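You operate a simulated robot arm through the tools that you are given. There is no shell and no other tool. Be economical: measure what you need, move in short steps, check, and stop when the job is done.

Carry out the task below with a simulated robot arm. There is one attempt and no reset: what you move stays moved.

## Task
Put the capsule bin on top of the silver cover with a black knob.

Only the result counts: the job must be done as asked and must still hold three seconds after the hand-in. Knocking over, shifting, dropping, spilling or breaking anything else fails it. A push-on lid holds only when it is set on centred and level and pressed home; a screw cap is set on level and turned clockwise until tight.

## Robot
A 7-joint arm with a two-finger parallel gripper, fixed in place. Base frame: the origin is at the foot of the arm, x ahead of it, y to its left, z up; the work surface is at about z = -3. Units: mm, rad, N and s.
With the tool pointing down near the work surface it reaches from about 220 to 580 mm from the base axis. Its first joint turns from -1.152 to 1.152 rad. Payload 2.5 kg.
The TCP is the grasp point between the finger pads, 23 mm short of the fingertips. In the tool frame z runs along the fingers and y along their closing line. The gripper opens to 94 mm. The fingers are 38 mm wide and 10 mm thick; the gripper's body (54 by 96 mm) begins 39 mm behind the TCP.
Orientation is that of the tool frame in the base frame, as a unit quaternion [w, x, y, z]. With the fingers straight down and closing along the base's y, the tool's x points along the base's -x, its y along +y and its z along -z.

## Interface
- The arm moves only by the tool move_arm. Its argument "deltas" is a list of rows, each an object of numbers (a shift or turn left out is 0, a gripper value left out holds the last): "dx", "dy", "dz": the shift along the tool's x, y, z in units of 50 mm (1.0 is 50 mm); "wx", "wy", "wz": the turn, a rotation vector about the tool's x, y, z in units of 5 degrees (1.0 is 5 degrees); "claw": the opening, from 0 (shut) to 1 (fully open). In form: [{"dx": .., "dy": .., "dz": .., "wx": .., "wy": .., "wz": .., "claw": ..}, ...]. A call has 1 to 10 rows; each row shifts and turns the commanded pose from where the row before left it, along the tool's axes as they then stand. A call with a number of a shift or a turn outside -1 to 1 is refused whole. A row lasts 0.2 s, in which the tool goes at most 50 mm and 0.15 rad; a call with a longer step from one row to the next is refused whole, and so is a gripper value outside its range. Where a pose cannot be reached the arm comes as near as it can. A force on the tool above 40 N (or 10 N above the force at the start of the call, whichever is more), or a blocked arm, ends the call early, and 0.2 s more pass. Each finger travels about 108 mm/s and halts on what it meets, pressing with about 34 N; the grip force reading is that of the motor and also rises with nothing between the fingers. The clock runs only during rows and for 0.2 s after the last one: add rows that do not move to give the fingers time. It gives the time, the measured TCP pose, the force on the tool (base axes), the opening and the grip force at its end, in the units of the frame above (readings bear some noise).
- Cameras (640 x 400 px; columns grow to the right, rows downward): "scene" is fixed at [102.5, -403.3, 551]; the picture's right is [0.94, -0.33, 0.00], its down [-0.16, -0.45, -0.88] and it looks along [0.29, 0.83, -0.48] (base axes); focal length 300 px, centre (320, 200). "wrist" rides on the gripper at [86, 16, -74] in the tool frame; the picture's right is [-0.18, 0.98, 0.00], its down [-0.58, -0.11, -0.81] and it looks along [-0.79, -0.15, 0.59] (tool axes); focal length 243 px, centre (320, 200). There is no depth. A picture from a camera that has moved, and an enlarged one, comes with that camera's place and axes in the base frame and with its lens. The place of the scene camera against the robot may be out by one fixed shift of up to 12 mm in any direction.
- camera(camera): a new picture of that camera. It takes no simulated time.
- inspect(camera, box): a new picture of the part [left, top, right, bottom] of that camera's present view, enlarged. It takes no simulated time.
- close_job(): hands the job in; it is judged then, once.

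Work in short steps. Places have to be worked out from the pictures, the camera data and where the tool is seen: move nearer, look again, correct. Check each grasp and each placing, and mend what went wrong. You have 90 turns and 38 pictures in all, those below and enlarged ones among them. Open the gripper and draw the arm clear of the work before you hand the job in, unless the task says otherwise; then end with one line.

The tools are called by a JSON object that holds its "api" and its "payload". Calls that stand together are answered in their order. move_arm: Moves the arm, as the interface text tells. Its arguments: {"type":"object","properties":{"deltas":{"type":"array","items":{"type":"object","properties":{"dx":{"type":"number"},"dy":{"type":"number"},"dz":{"type":"number"},"wx":{"type":"number"},"wy":{"type":"number"},"wz":{"type":"number"},"claw":{"type":"number"}}}}},"required":["deltas"]} The other tools are called the same way: camera (camera) takes a picture; inspect (camera, box) takes an enlarged picture of a part of a camera's view; close_job () hands the job in.

At the start:

```text
t: 0.0
tcp_pos: [245.6, 240.7, 351.2]
tool_rot: [0.0, 0.0, 1.0, 0.0]
wrist_force: [-0.6, -0.3, -0.2]
grip_width: 93.8
finger_force: 0.1
```

scene: 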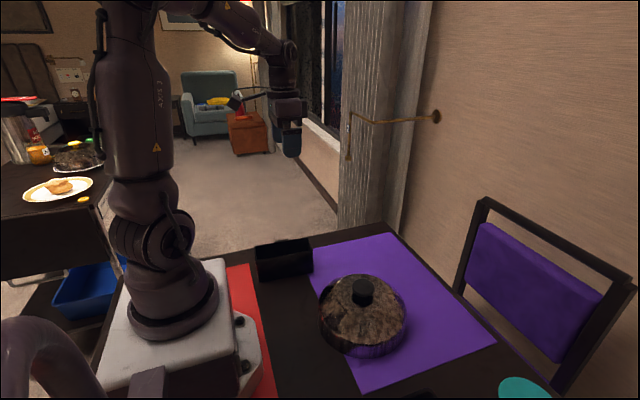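
wrist: 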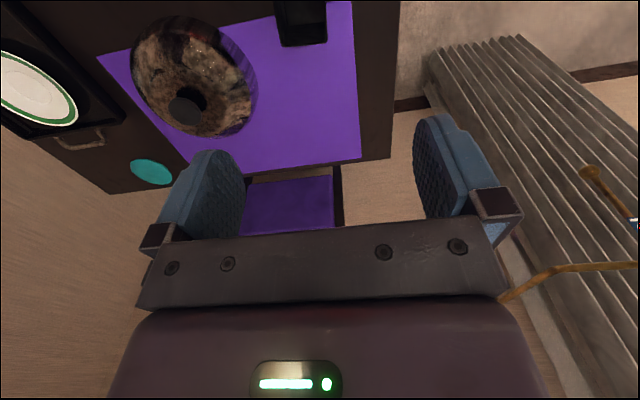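

The black open box at the left-rear of the mat is probably the bin, and the dome with the knob is the cover. I'll enlarge both.

{"api": "inspect", "payload": {"camera": "scene", "box": [230, 210, 430, 370]}}

{"api": "inspect", "payload": {"camera": "wrist", "box": [80, 0, 400, 200]}}

```text
2.50 times, centred on (330, 290) of scene
camera zoom: at [102.5, -403.3, 551.0], right [0.94, -0.33, 0.0], down [-0.16, -0.45, -0.88], along [0.29, 0.83, -0.48], focal length 750 px, centre (295, -25)
```

zoom: 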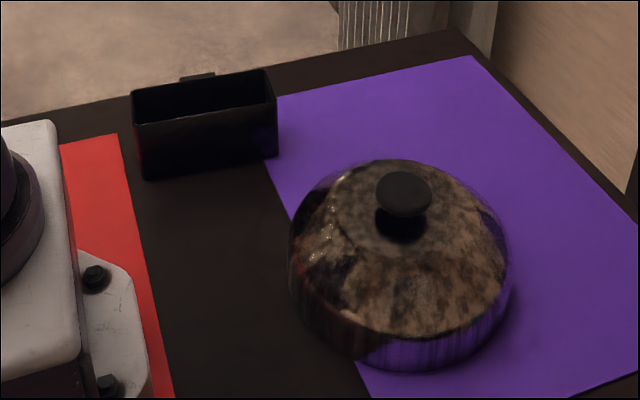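

```text
2.00 times, centred on (240, 100) of wrist
camera zoom: at [159.4, 256.6, 425.5], right [0.18, 0.98, 0.0], down [0.58, -0.11, 0.81], along [0.79, -0.15, -0.59], focal length 485 px, centre (480, 400)
```

zoom: 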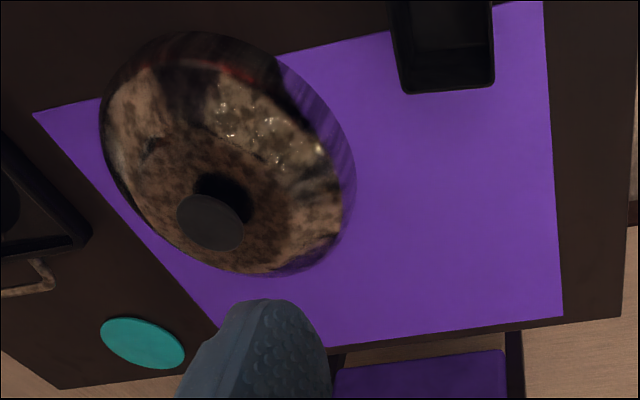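

The bin measures roughly 140 x 65 x 65 mm near (218, 212), with its long side along x. The knob top is near (341, 6, 88). I'll tilt the tool so the wrist camera sees the bin more from above.

{"api": "move_arm", "payload": {"deltas": [{"wy": 1}, {"wy": 1}, {"wy": 1}, {"wy": 1}, {"wy": 1}, {"wy": 1}, {"wy": 1}, {}]}}

{"api": "camera", "payload": {"camera": "wrist"}}

```text
t: 1.8
tcp_pos: [245.3, 240.7, 350.8]
tool_rot: [-0.301, 0.0, 0.954, 0.0]
wrist_force: [-0.7, -0.1, 0.3]
grip_width: 93.9
finger_force: 0.0
```

```text
33 pictures are left
camera wrist: at [217.7, 256.7, 461.8], right [0.15, 0.98, -0.11], down [0.94, -0.11, 0.33], along [0.31, -0.15, -0.94], focal length 243 px, centre (320, 200)
```

wrist: 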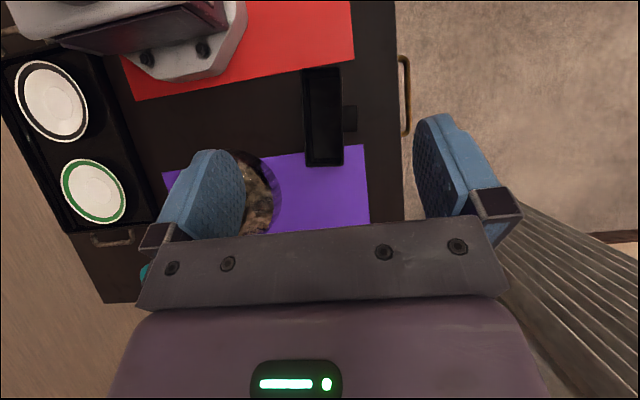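

{"api": "inspect", "payload": {"camera": "wrist", "box": [250, 50, 410, 200]}}

```text
2.67 times, centred on (330, 125) of wrist
camera zoom: at [217.7, 256.7, 461.8], right [0.15, 0.98, -0.11], down [0.94, -0.11, 0.33], along [0.31, -0.15, -0.94], focal length 647 px, centre (293, 400)
```

zoom: 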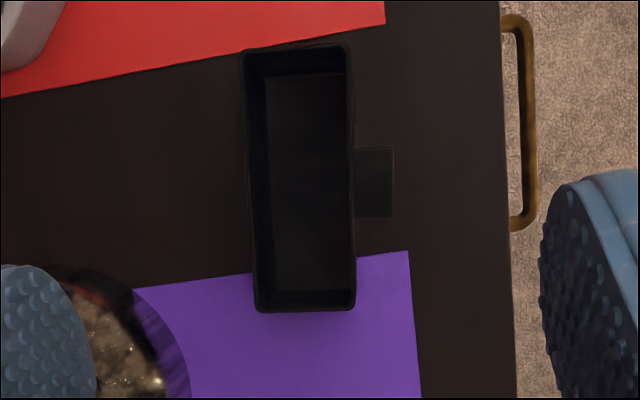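

The rim corners come out near (294,241), (287,180), (143,197) and (151,255), a yaw of about -6°. A tab sticks out midway along the +y side. I'll grip the front (-y) long wall at its middle with one finger inside, so I level the tool, yaw it and move above that point.

{"api": "move_arm", "payload": {"deltas": [{"wy": -1}, {"wy": -1}, {"wy": -1}, {"wy": -1}, {"wy": -1}, {"wy": -1}, {"wy": -1}, {"dx": 0.58, "dy": -0.5, "claw": 0.5}, {"dy": -0.53}, {"wz": 0.64}]}}

{"api": "move_arm", "payload": {"deltas": [{"wz": 0.64}, {"dz": 0.8}, {"dz": 0.8}, {"dz": 0.8}, {"dz": 0.8}, {"dz": 0.4}, {}]}}

{"api": "camera", "payload": {"camera": "wrist"}}

{"api": "camera", "payload": {"camera": "scene"}}

```text
t: 4.0
tcp_pos: [215.6, 188.5, 351.0]
tool_rot: [0.0, 0.03, 1.0, 0.0]
wrist_force: [-0.6, -0.1, -0.5]
grip_width: 47.0
finger_force: 0.0
```

```text
t: 5.6
tcp_pos: [217.6, 188.1, 170.9]
tool_rot: [0.0, 0.056, 0.998, 0.001]
wrist_force: [-0.9, -0.5, -0.9]
grip_width: 46.8
finger_force: 0.0
```

```text
31 pictures are left
camera wrist: at [133.3, 213.4, 244.9], right [0.29, 0.96, 0.0], down [0.57, -0.17, 0.81], along [0.77, -0.24, -0.59], focal length 243 px, centre (320, 200)
```

wrist: 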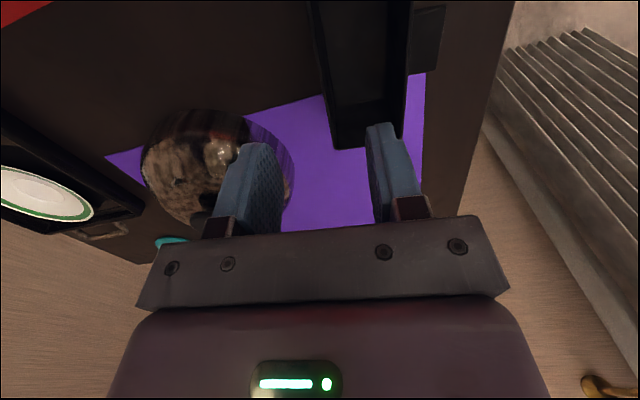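

```text
30 pictures are left
```

scene: 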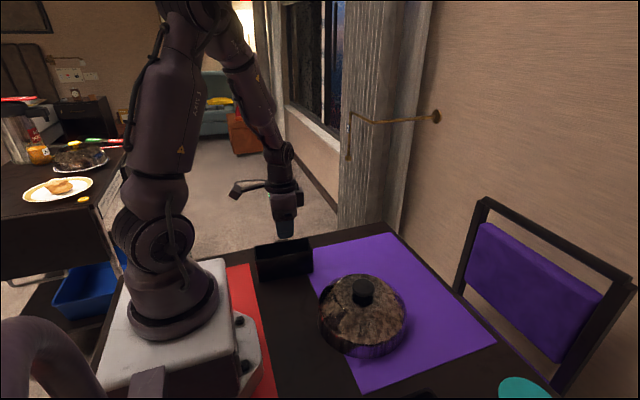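

The view is nearer now. I'll enlarge the bin to refine the wall line and height.

{"api": "inspect", "payload": {"camera": "wrist", "box": [280, 0, 480, 160]}}

{"api": "inspect", "payload": {"camera": "scene", "box": [240, 170, 340, 290]}}

```text
2.50 times, centred on (380, 80) of wrist
camera zoom: at [133.3, 213.4, 244.9], right [0.29, 0.96, 0.0], down [0.57, -0.17, 0.81], along [0.77, -0.24, -0.59], focal length 606 px, centre (170, 500)
```

zoom: 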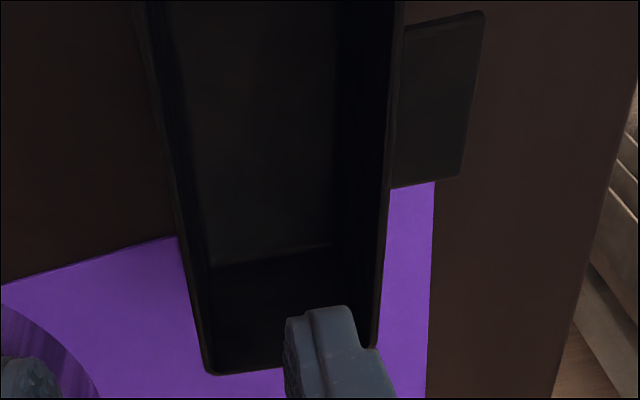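

```text
3.33 times, centred on (290, 230) of scene
camera zoom: at [102.5, -403.3, 551.0], right [0.94, -0.33, 0.0], down [-0.16, -0.45, -0.88], along [0.29, 0.83, -0.48], focal length 1000 px, centre (420, 100)
```

zoom: 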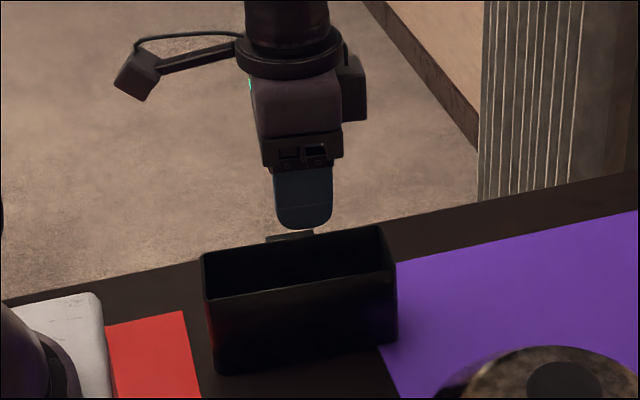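

The front wall's mid-point comes out near (215.5, 190) with the rim at about z 71, so the tool is nearly over it. I'll correct by 2 mm and descend so the fingers straddle the wall.

{"api": "move_arm", "payload": {"deltas": [{"dx": 0.04, "dy": 0.03, "dz": 0.6}, {"dz": 0.5}, {"dz": 0.4}, {"dz": 0.4}, {"dz": 0.3}, {}]}}

{"api": "inspect", "payload": {"camera": "scene", "box": [240, 170, 340, 290]}}

{"api": "camera", "payload": {"camera": "wrist"}}

```text
t: 7.0
tcp_pos: [212.5, 191.6, 60.6]
tool_rot: [-0.001, 0.056, 0.998, 0.0]
wrist_force: [-0.4, -0.3, -0.9]
grip_width: 46.8
finger_force: 0.0
```

```text
3.33 times, centred on (290, 230) of scene
camera zoom: at [102.5, -403.3, 551.0], right [0.94, -0.33, 0.0], down [-0.16, -0.45, -0.88], along [0.29, 0.83, -0.48], focal length 1000 px, centre (420, 100)
```

zoom: 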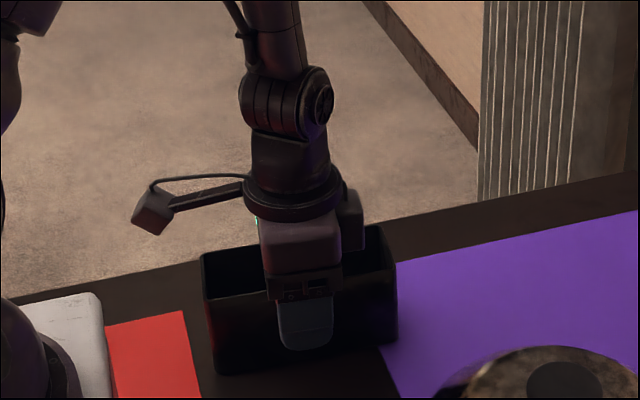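

```text
26 pictures are left
camera wrist: at [129.5, 216.5, 134.8], right [0.29, 0.96, 0.0], down [0.57, -0.17, 0.81], along [0.77, -0.24, -0.59], focal length 243 px, centre (320, 200)
```

wrist: 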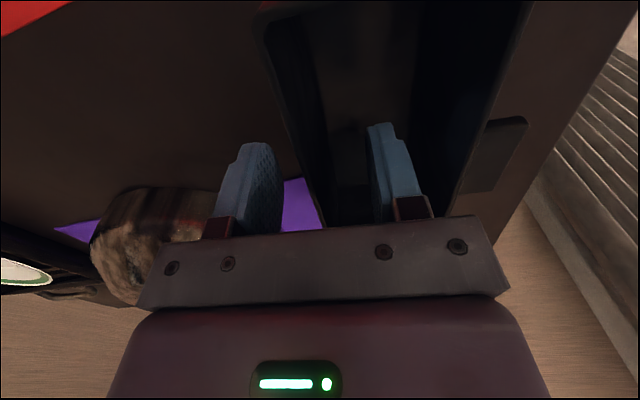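

The wall sits between the fingers, at z 60.6. I'll go 14 mm lower, shift 3 mm along +x and close.

{"api": "move_arm", "payload": {"deltas": [{"dx": -0.06, "dz": 0.14}, {"dz": 0.14}, {}, {"claw": 0.25}, {"claw": 0.1}, {"claw": 0}, {}, {}, {}]}}

{"api": "camera", "payload": {"camera": "wrist"}}

```text
t: 9.0
tcp_pos: [215.7, 190.9, 47.5]
tool_rot: [0.0, 0.056, 0.998, -0.001]
wrist_force: [0.1, -0.8, 0.6]
grip_width: 2.7
finger_force: 33.8
```

```text
25 pictures are left
camera wrist: at [132.7, 216.3, 121.7], right [0.29, 0.96, 0.0], down [0.57, -0.17, 0.81], along [0.77, -0.24, -0.59], focal length 243 px, centre (320, 200)
```

wrist: 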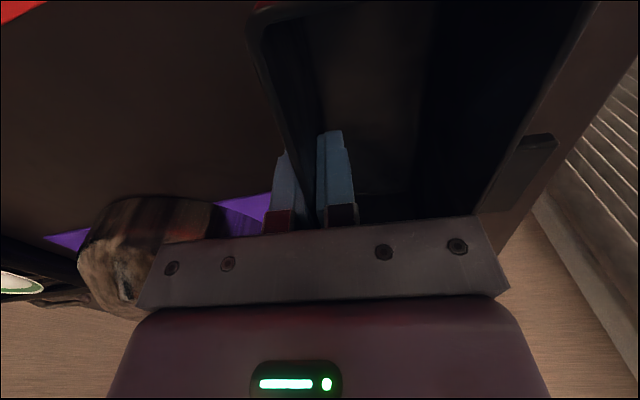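

The wall is gripped (2.7 mm thick, 34 N). I'll lift slowly and check the hold.

{"api": "move_arm", "payload": {"deltas": [{"dz": -0.1}, {"dz": -0.2}, {"dz": -0.4}, {"dz": -0.5}, {"dz": -0.6}, {"dz": -0.6}, {"dz": -0.6}, {}, {}]}}

{"api": "camera", "payload": {"camera": "scene"}}

{"api": "camera", "payload": {"camera": "wrist"}}

```text
t: 11.0
tcp_pos: [220.1, 188.8, 196.7]
tool_rot: [0.0, 0.056, 0.998, 0.0]
wrist_force: [-0.1, -1.0, -0.8]
grip_width: 2.6
finger_force: 34.0
```

```text
24 pictures are left
```

scene: 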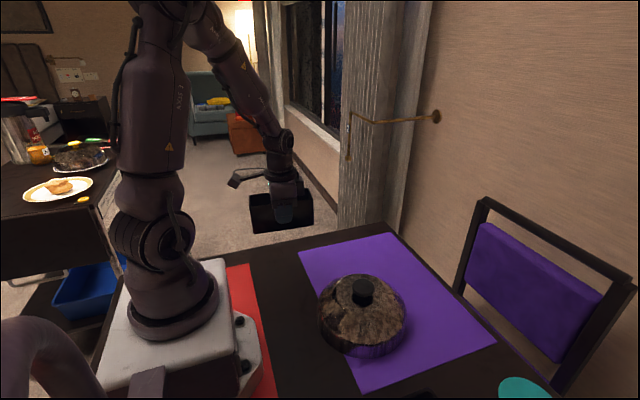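

```text
23 pictures are left
camera wrist: at [134.7, 213.7, 271.6], right [0.29, 0.96, 0.0], down [0.57, -0.17, 0.81], along [0.77, -0.24, -0.59], focal length 243 px, centre (320, 200)
```

wrist: 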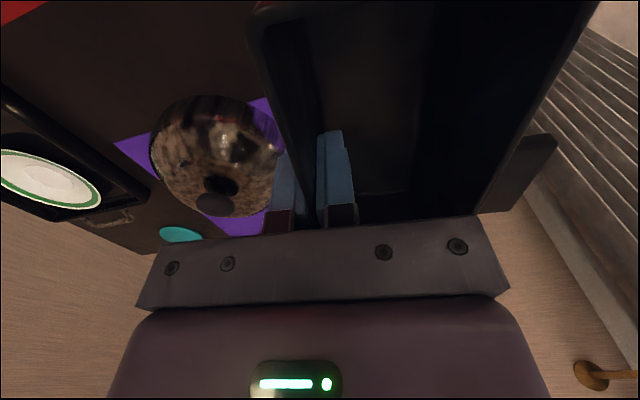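

The bin is held level. I'll refine the knob's location from both cameras.

{"api": "inspect", "payload": {"camera": "wrist", "box": [140, 80, 300, 230]}}

{"api": "inspect", "payload": {"camera": "scene", "box": [312, 264, 412, 364]}}

```text
2.67 times, centred on (220, 155) of wrist
camera zoom: at [134.7, 213.7, 271.6], right [0.29, 0.96, 0.0], down [0.57, -0.17, 0.81], along [0.77, -0.24, -0.59], focal length 647 px, centre (587, 320)
```

zoom: 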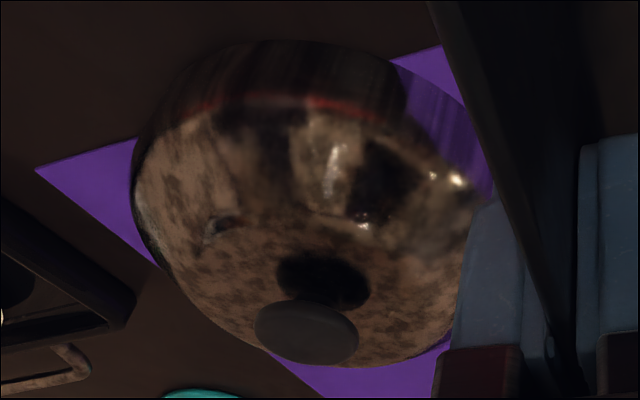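

```text
4.00 times, centred on (362, 314) of scene
camera zoom: at [102.5, -403.3, 551.0], right [0.94, -0.33, 0.0], down [-0.16, -0.45, -0.88], along [0.29, 0.83, -0.48], focal length 1200 px, centre (152, -256)
```

zoom: 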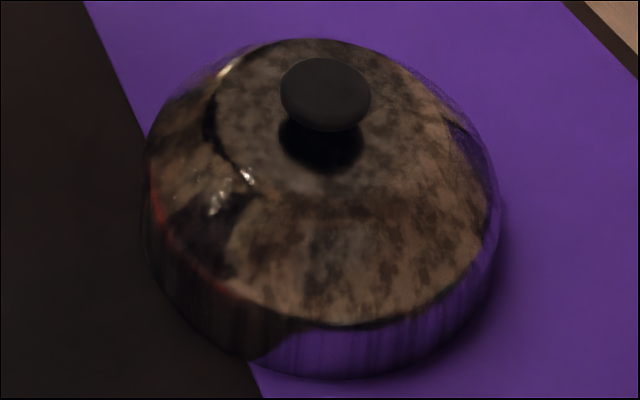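

The estimates agree on a knob top near (339, 8, 92), give or take about 5 mm. I'll carry the bin closer, still clear of the knob, and look again.

{"api": "move_arm", "payload": {"deltas": [{"dx": -0.2, "dy": -0.36}, {"dx": -0.2, "dy": -0.38}, {"dx": -0.2, "dy": -0.38}, {"dx": -0.2, "dy": -0.38}, {"dx": -0.2, "dy": -0.38}, {}, {}]}}

{"api": "camera", "payload": {"camera": "wrist"}}

{"api": "camera", "payload": {"camera": "scene"}}

```text
t: 12.6
tcp_pos: [255.6, 91.9, 196.8]
tool_rot: [0.0, 0.056, 0.998, 0.0]
wrist_force: [0.4, 0.5, -1.8]
grip_width: 2.6
finger_force: 34.0
```

```text
20 pictures are left
camera wrist: at [171.7, 117.5, 271.8], right [0.29, 0.96, 0.0], down [0.57, -0.17, 0.81], along [0.77, -0.24, -0.59], focal length 243 px, centre (320, 200)
```

wrist: 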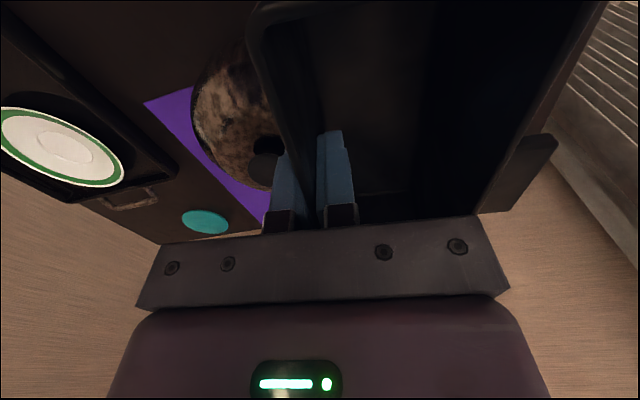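

```text
19 pictures are left
```

scene: 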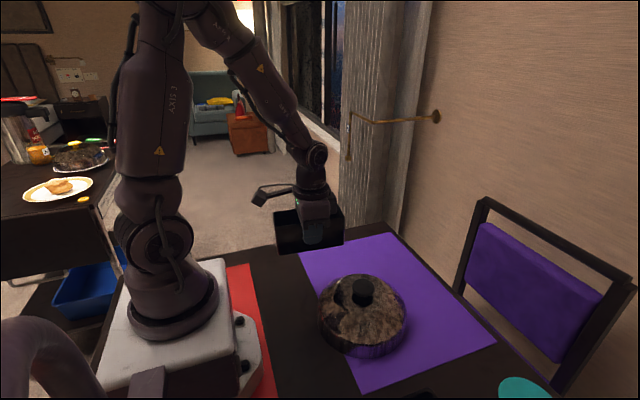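

{"api": "inspect", "payload": {"camera": "wrist", "box": [190, 100, 310, 220]}}

```text
3.33 times, centred on (250, 160) of wrist
camera zoom: at [171.7, 117.5, 271.8], right [0.29, 0.96, 0.0], down [0.57, -0.17, 0.81], along [0.77, -0.24, -0.59], focal length 809 px, centre (553, 333)
```

zoom: 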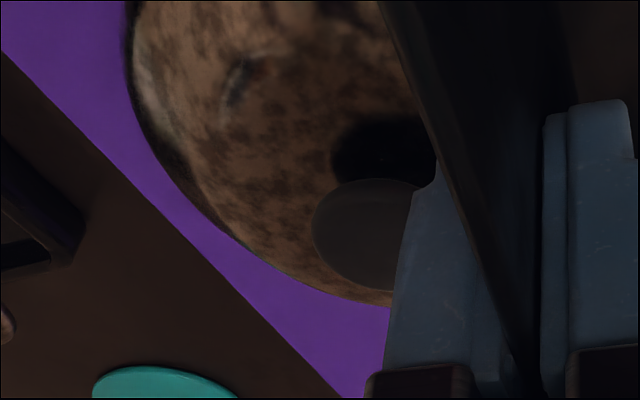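

The new view puts the knob top at about (340, 8, 91.5), roughly 50 mm across and flat. For the bin's centre to sit over it the TCP should be near (336.5, -23), so I'll move there at the same height.

{"api": "move_arm", "payload": {"deltas": [{"dx": -0.3, "dy": -0.35}, {"dx": -0.3, "dy": -0.35}, {"dx": -0.32, "dy": -0.35}, {"dx": -0.32, "dy": -0.35}, {"dx": -0.32, "dy": -0.35}, {"dx": -0.3, "dy": -0.35}, {}, {}, {}]}}

```text
t: 14.6
tcp_pos: [338.1, -24.5, 196.2]
tool_rot: [0.0, 0.056, 0.998, -0.001]
wrist_force: [-0.3, 0.1, -0.6]
grip_width: 2.9
finger_force: 34.0
```

Within 2 mm of the target. I'll correct that and lower to about 10 mm above the expected contact, then look.

{"api": "move_arm", "payload": {"deltas": [{"dx": 0.033, "dy": 0.027, "dz": 0.3}, {"dz": 0.3}, {"dz": 0.25}, {}, {}]}}

{"api": "inspect", "payload": {"camera": "scene", "box": [290, 200, 440, 360]}}

{"api": "camera", "payload": {"camera": "wrist"}}

```text
t: 15.8
tcp_pos: [335.1, -21.0, 154.8]
tool_rot: [0.0, 0.056, 0.998, 0.0]
wrist_force: [0.1, -0.6, -1.1]
grip_width: 2.7
finger_force: 34.2
```

```text
2.50 times, centred on (365, 280) of scene
camera zoom: at [102.5, -403.3, 551.0], right [0.94, -0.33, 0.0], down [-0.16, -0.45, -0.88], along [0.29, 0.83, -0.48], focal length 750 px, centre (208, 0)
```

zoom: 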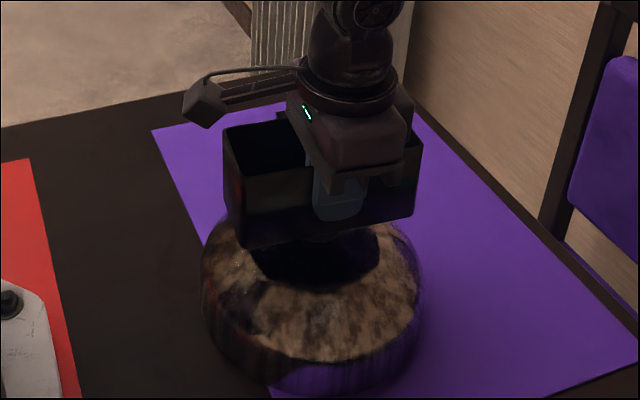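

```text
16 pictures are left
camera wrist: at [251.8, 4.0, 229.3], right [0.29, 0.96, 0.0], down [0.57, -0.17, 0.81], along [0.77, -0.24, -0.59], focal length 243 px, centre (320, 200)
```

wrist: 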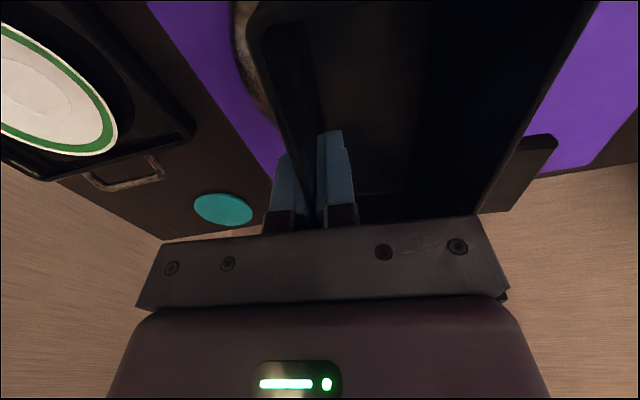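

The scene image agrees: after lowering, the bin's base centre should project within about 2 px of the knob centre. I'll lower in small steps towards contact at TCP z ≈ 142 and watch the force.

{"api": "move_arm", "payload": {"deltas": [{"dx": -0.03, "dy": -0.03, "dz": 0.08}, {"dz": 0.06}, {}, {}]}}

{"api": "move_arm", "payload": {"deltas": [{"dz": 0.03}, {"dz": 0.03}, {}, {}]}}

```text
t: 16.8
tcp_pos: [337.2, -23.0, 148.4]
tool_rot: [0.0, 0.056, 0.998, 0.0]
wrist_force: [-0.2, 1.4, -1.5]
grip_width: 2.9
finger_force: 34.2
```

```text
t: 17.8
tcp_pos: [338.8, -23.0, 144.3]
tool_rot: [0.002, 0.057, 0.998, 0.0]
wrist_force: [-4.5, -5.5, 25.4]
grip_width: 2.6
finger_force: 34.1
```

Contact: 25 N upward at z 144.3. I'll ease off about 1 mm and look.

{"api": "move_arm", "payload": {"deltas": [{"dz": -0.015}, {}]}}

{"api": "inspect", "payload": {"camera": "scene", "box": [290, 200, 440, 360]}}

```text
t: 18.4
tcp_pos: [337.4, -23.4, 144.4]
tool_rot: [0.002, 0.056, 0.998, 0.0]
wrist_force: [1.5, -2.3, 9.2]
grip_width: 2.9
finger_force: 33.8
```

```text
2.50 times, centred on (365, 280) of scene
camera zoom: at [102.4, -403.3, 551.0], right [0.94, -0.33, 0.0], down [-0.16, -0.45, -0.88], along [0.29, 0.83, -0.48], focal length 750 px, centre (208, 0)
```

zoom: 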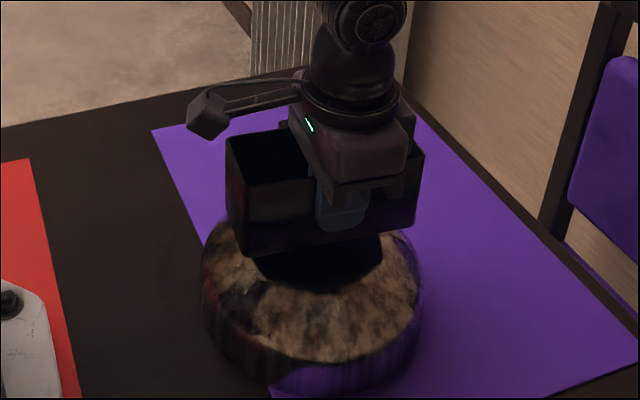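

The bin sits on the knob with light contact. I'll ease off a touch more and open the fingers gradually.

{"api": "move_arm", "payload": {"deltas": [{"dz": -0.008}, {}, {"claw": 0.05}, {"claw": 0.1}, {"claw": 0.2}, {"claw": 0.3}, {}, {}]}}

{"api": "inspect", "payload": {"camera": "scene", "box": [290, 200, 440, 360]}}

{"api": "camera", "payload": {"camera": "wrist"}}

```text
t: 20.2
tcp_pos: [336.1, -23.2, 145.1]
tool_rot: [0.001, 0.055, 0.998, 0.0]
wrist_force: [-0.1, 0.8, 0.5]
grip_width: 28.3
finger_force: 0.2
```

```text
2.50 times, centred on (365, 280) of scene
camera zoom: at [102.5, -403.3, 551.0], right [0.94, -0.33, 0.0], down [-0.16, -0.45, -0.88], along [0.29, 0.83, -0.48], focal length 750 px, centre (208, 0)
```

zoom: 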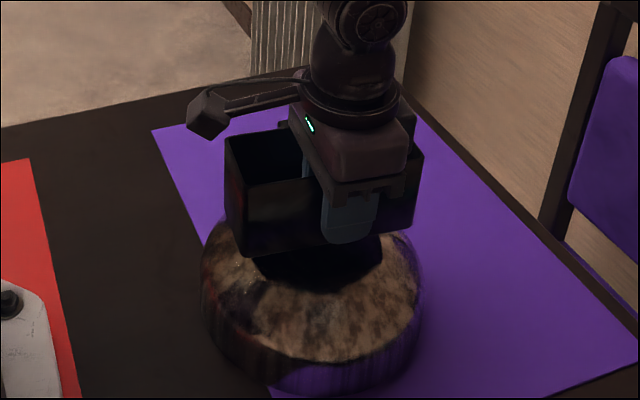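

```text
13 pictures are left
camera wrist: at [253.7, 2.0, 219.9], right [0.29, 0.96, 0.0], down [0.57, -0.17, 0.81], along [0.77, -0.24, -0.59], focal length 243 px, centre (320, 200)
```

wrist: 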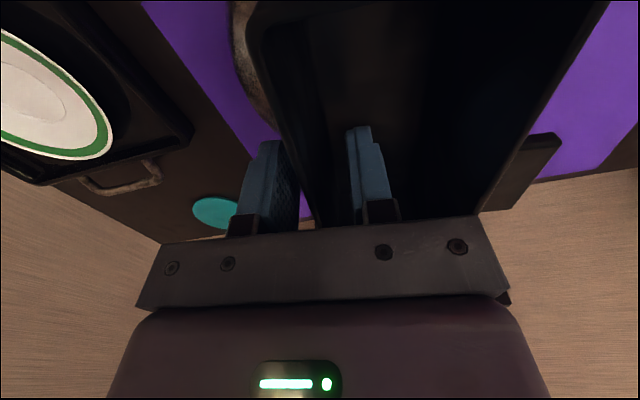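

The bin stands level on its own with the wall clear of both fingers. I'll withdraw straight up.

{"api": "move_arm", "payload": {"deltas": [{"dz": -0.2}, {"dz": -0.3}, {"dz": -0.4}, {"dz": -0.5}, {"dz": -0.6}, {"dz": -0.6}, {"dz": -0.6}, {}, {}]}}

{"api": "inspect", "payload": {"camera": "scene", "box": [290, 200, 440, 360]}}

```text
t: 22.2
tcp_pos: [337.1, -24.3, 304.8]
tool_rot: [0.0, 0.056, 0.998, -0.001]
wrist_force: [-0.1, -0.2, -0.9]
grip_width: 28.1
finger_force: 0.0
```

```text
2.50 times, centred on (365, 280) of scene
camera zoom: at [102.5, -403.3, 551.0], right [0.94, -0.33, 0.0], down [-0.16, -0.45, -0.88], along [0.29, 0.83, -0.48], focal length 750 px, centre (208, 0)
```

zoom: 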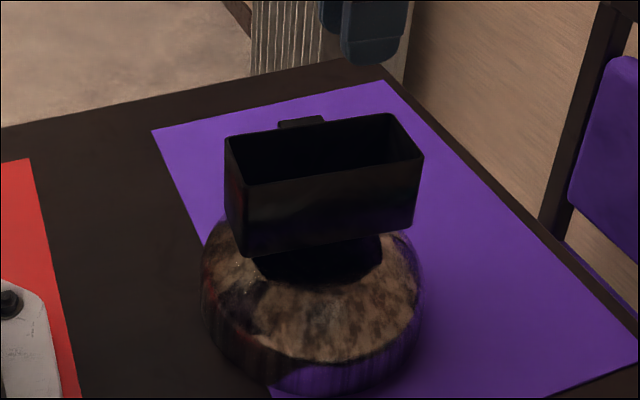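

The bin is balanced level on the cover's knob. I'll move the arm aside, let a few seconds pass and check once more.

{"api": "move_arm", "payload": {"deltas": [{"dy": 0.6, "claw": 1}, {"dy": 0.7}, {"dy": 0.7}, {"dy": 0.7}, {}, {}, {}, {}, {}, {}]}}

{"api": "camera", "payload": {"camera": "scene"}}

```text
t: 24.4
tcp_pos: [351.6, 108.8, 308.3]
tool_rot: [0.0, 0.056, 0.998, -0.001]
wrist_force: [0.2, -0.8, -0.6]
grip_width: 94.1
finger_force: 0.0
```

```text
11 pictures are left
```

scene: 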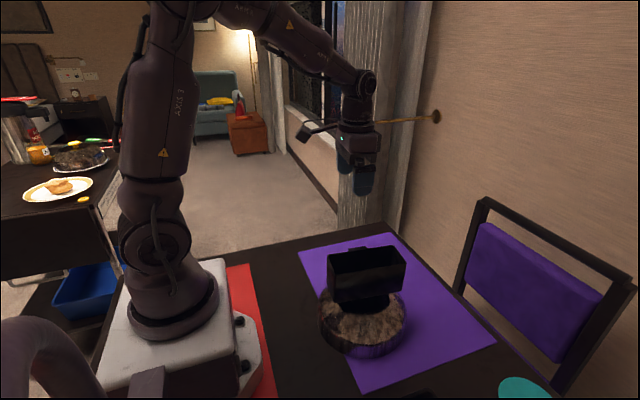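

The bin has stayed put, nothing else has moved and the arm is clear, so I'll hand the job in.

{"api": "close_job", "payload": {}}

```text
The job is handed in.
```

The capsule bin is standing level on the silver cover's black knob; it stayed in place after release, the arm is clear, and the job is handed in.
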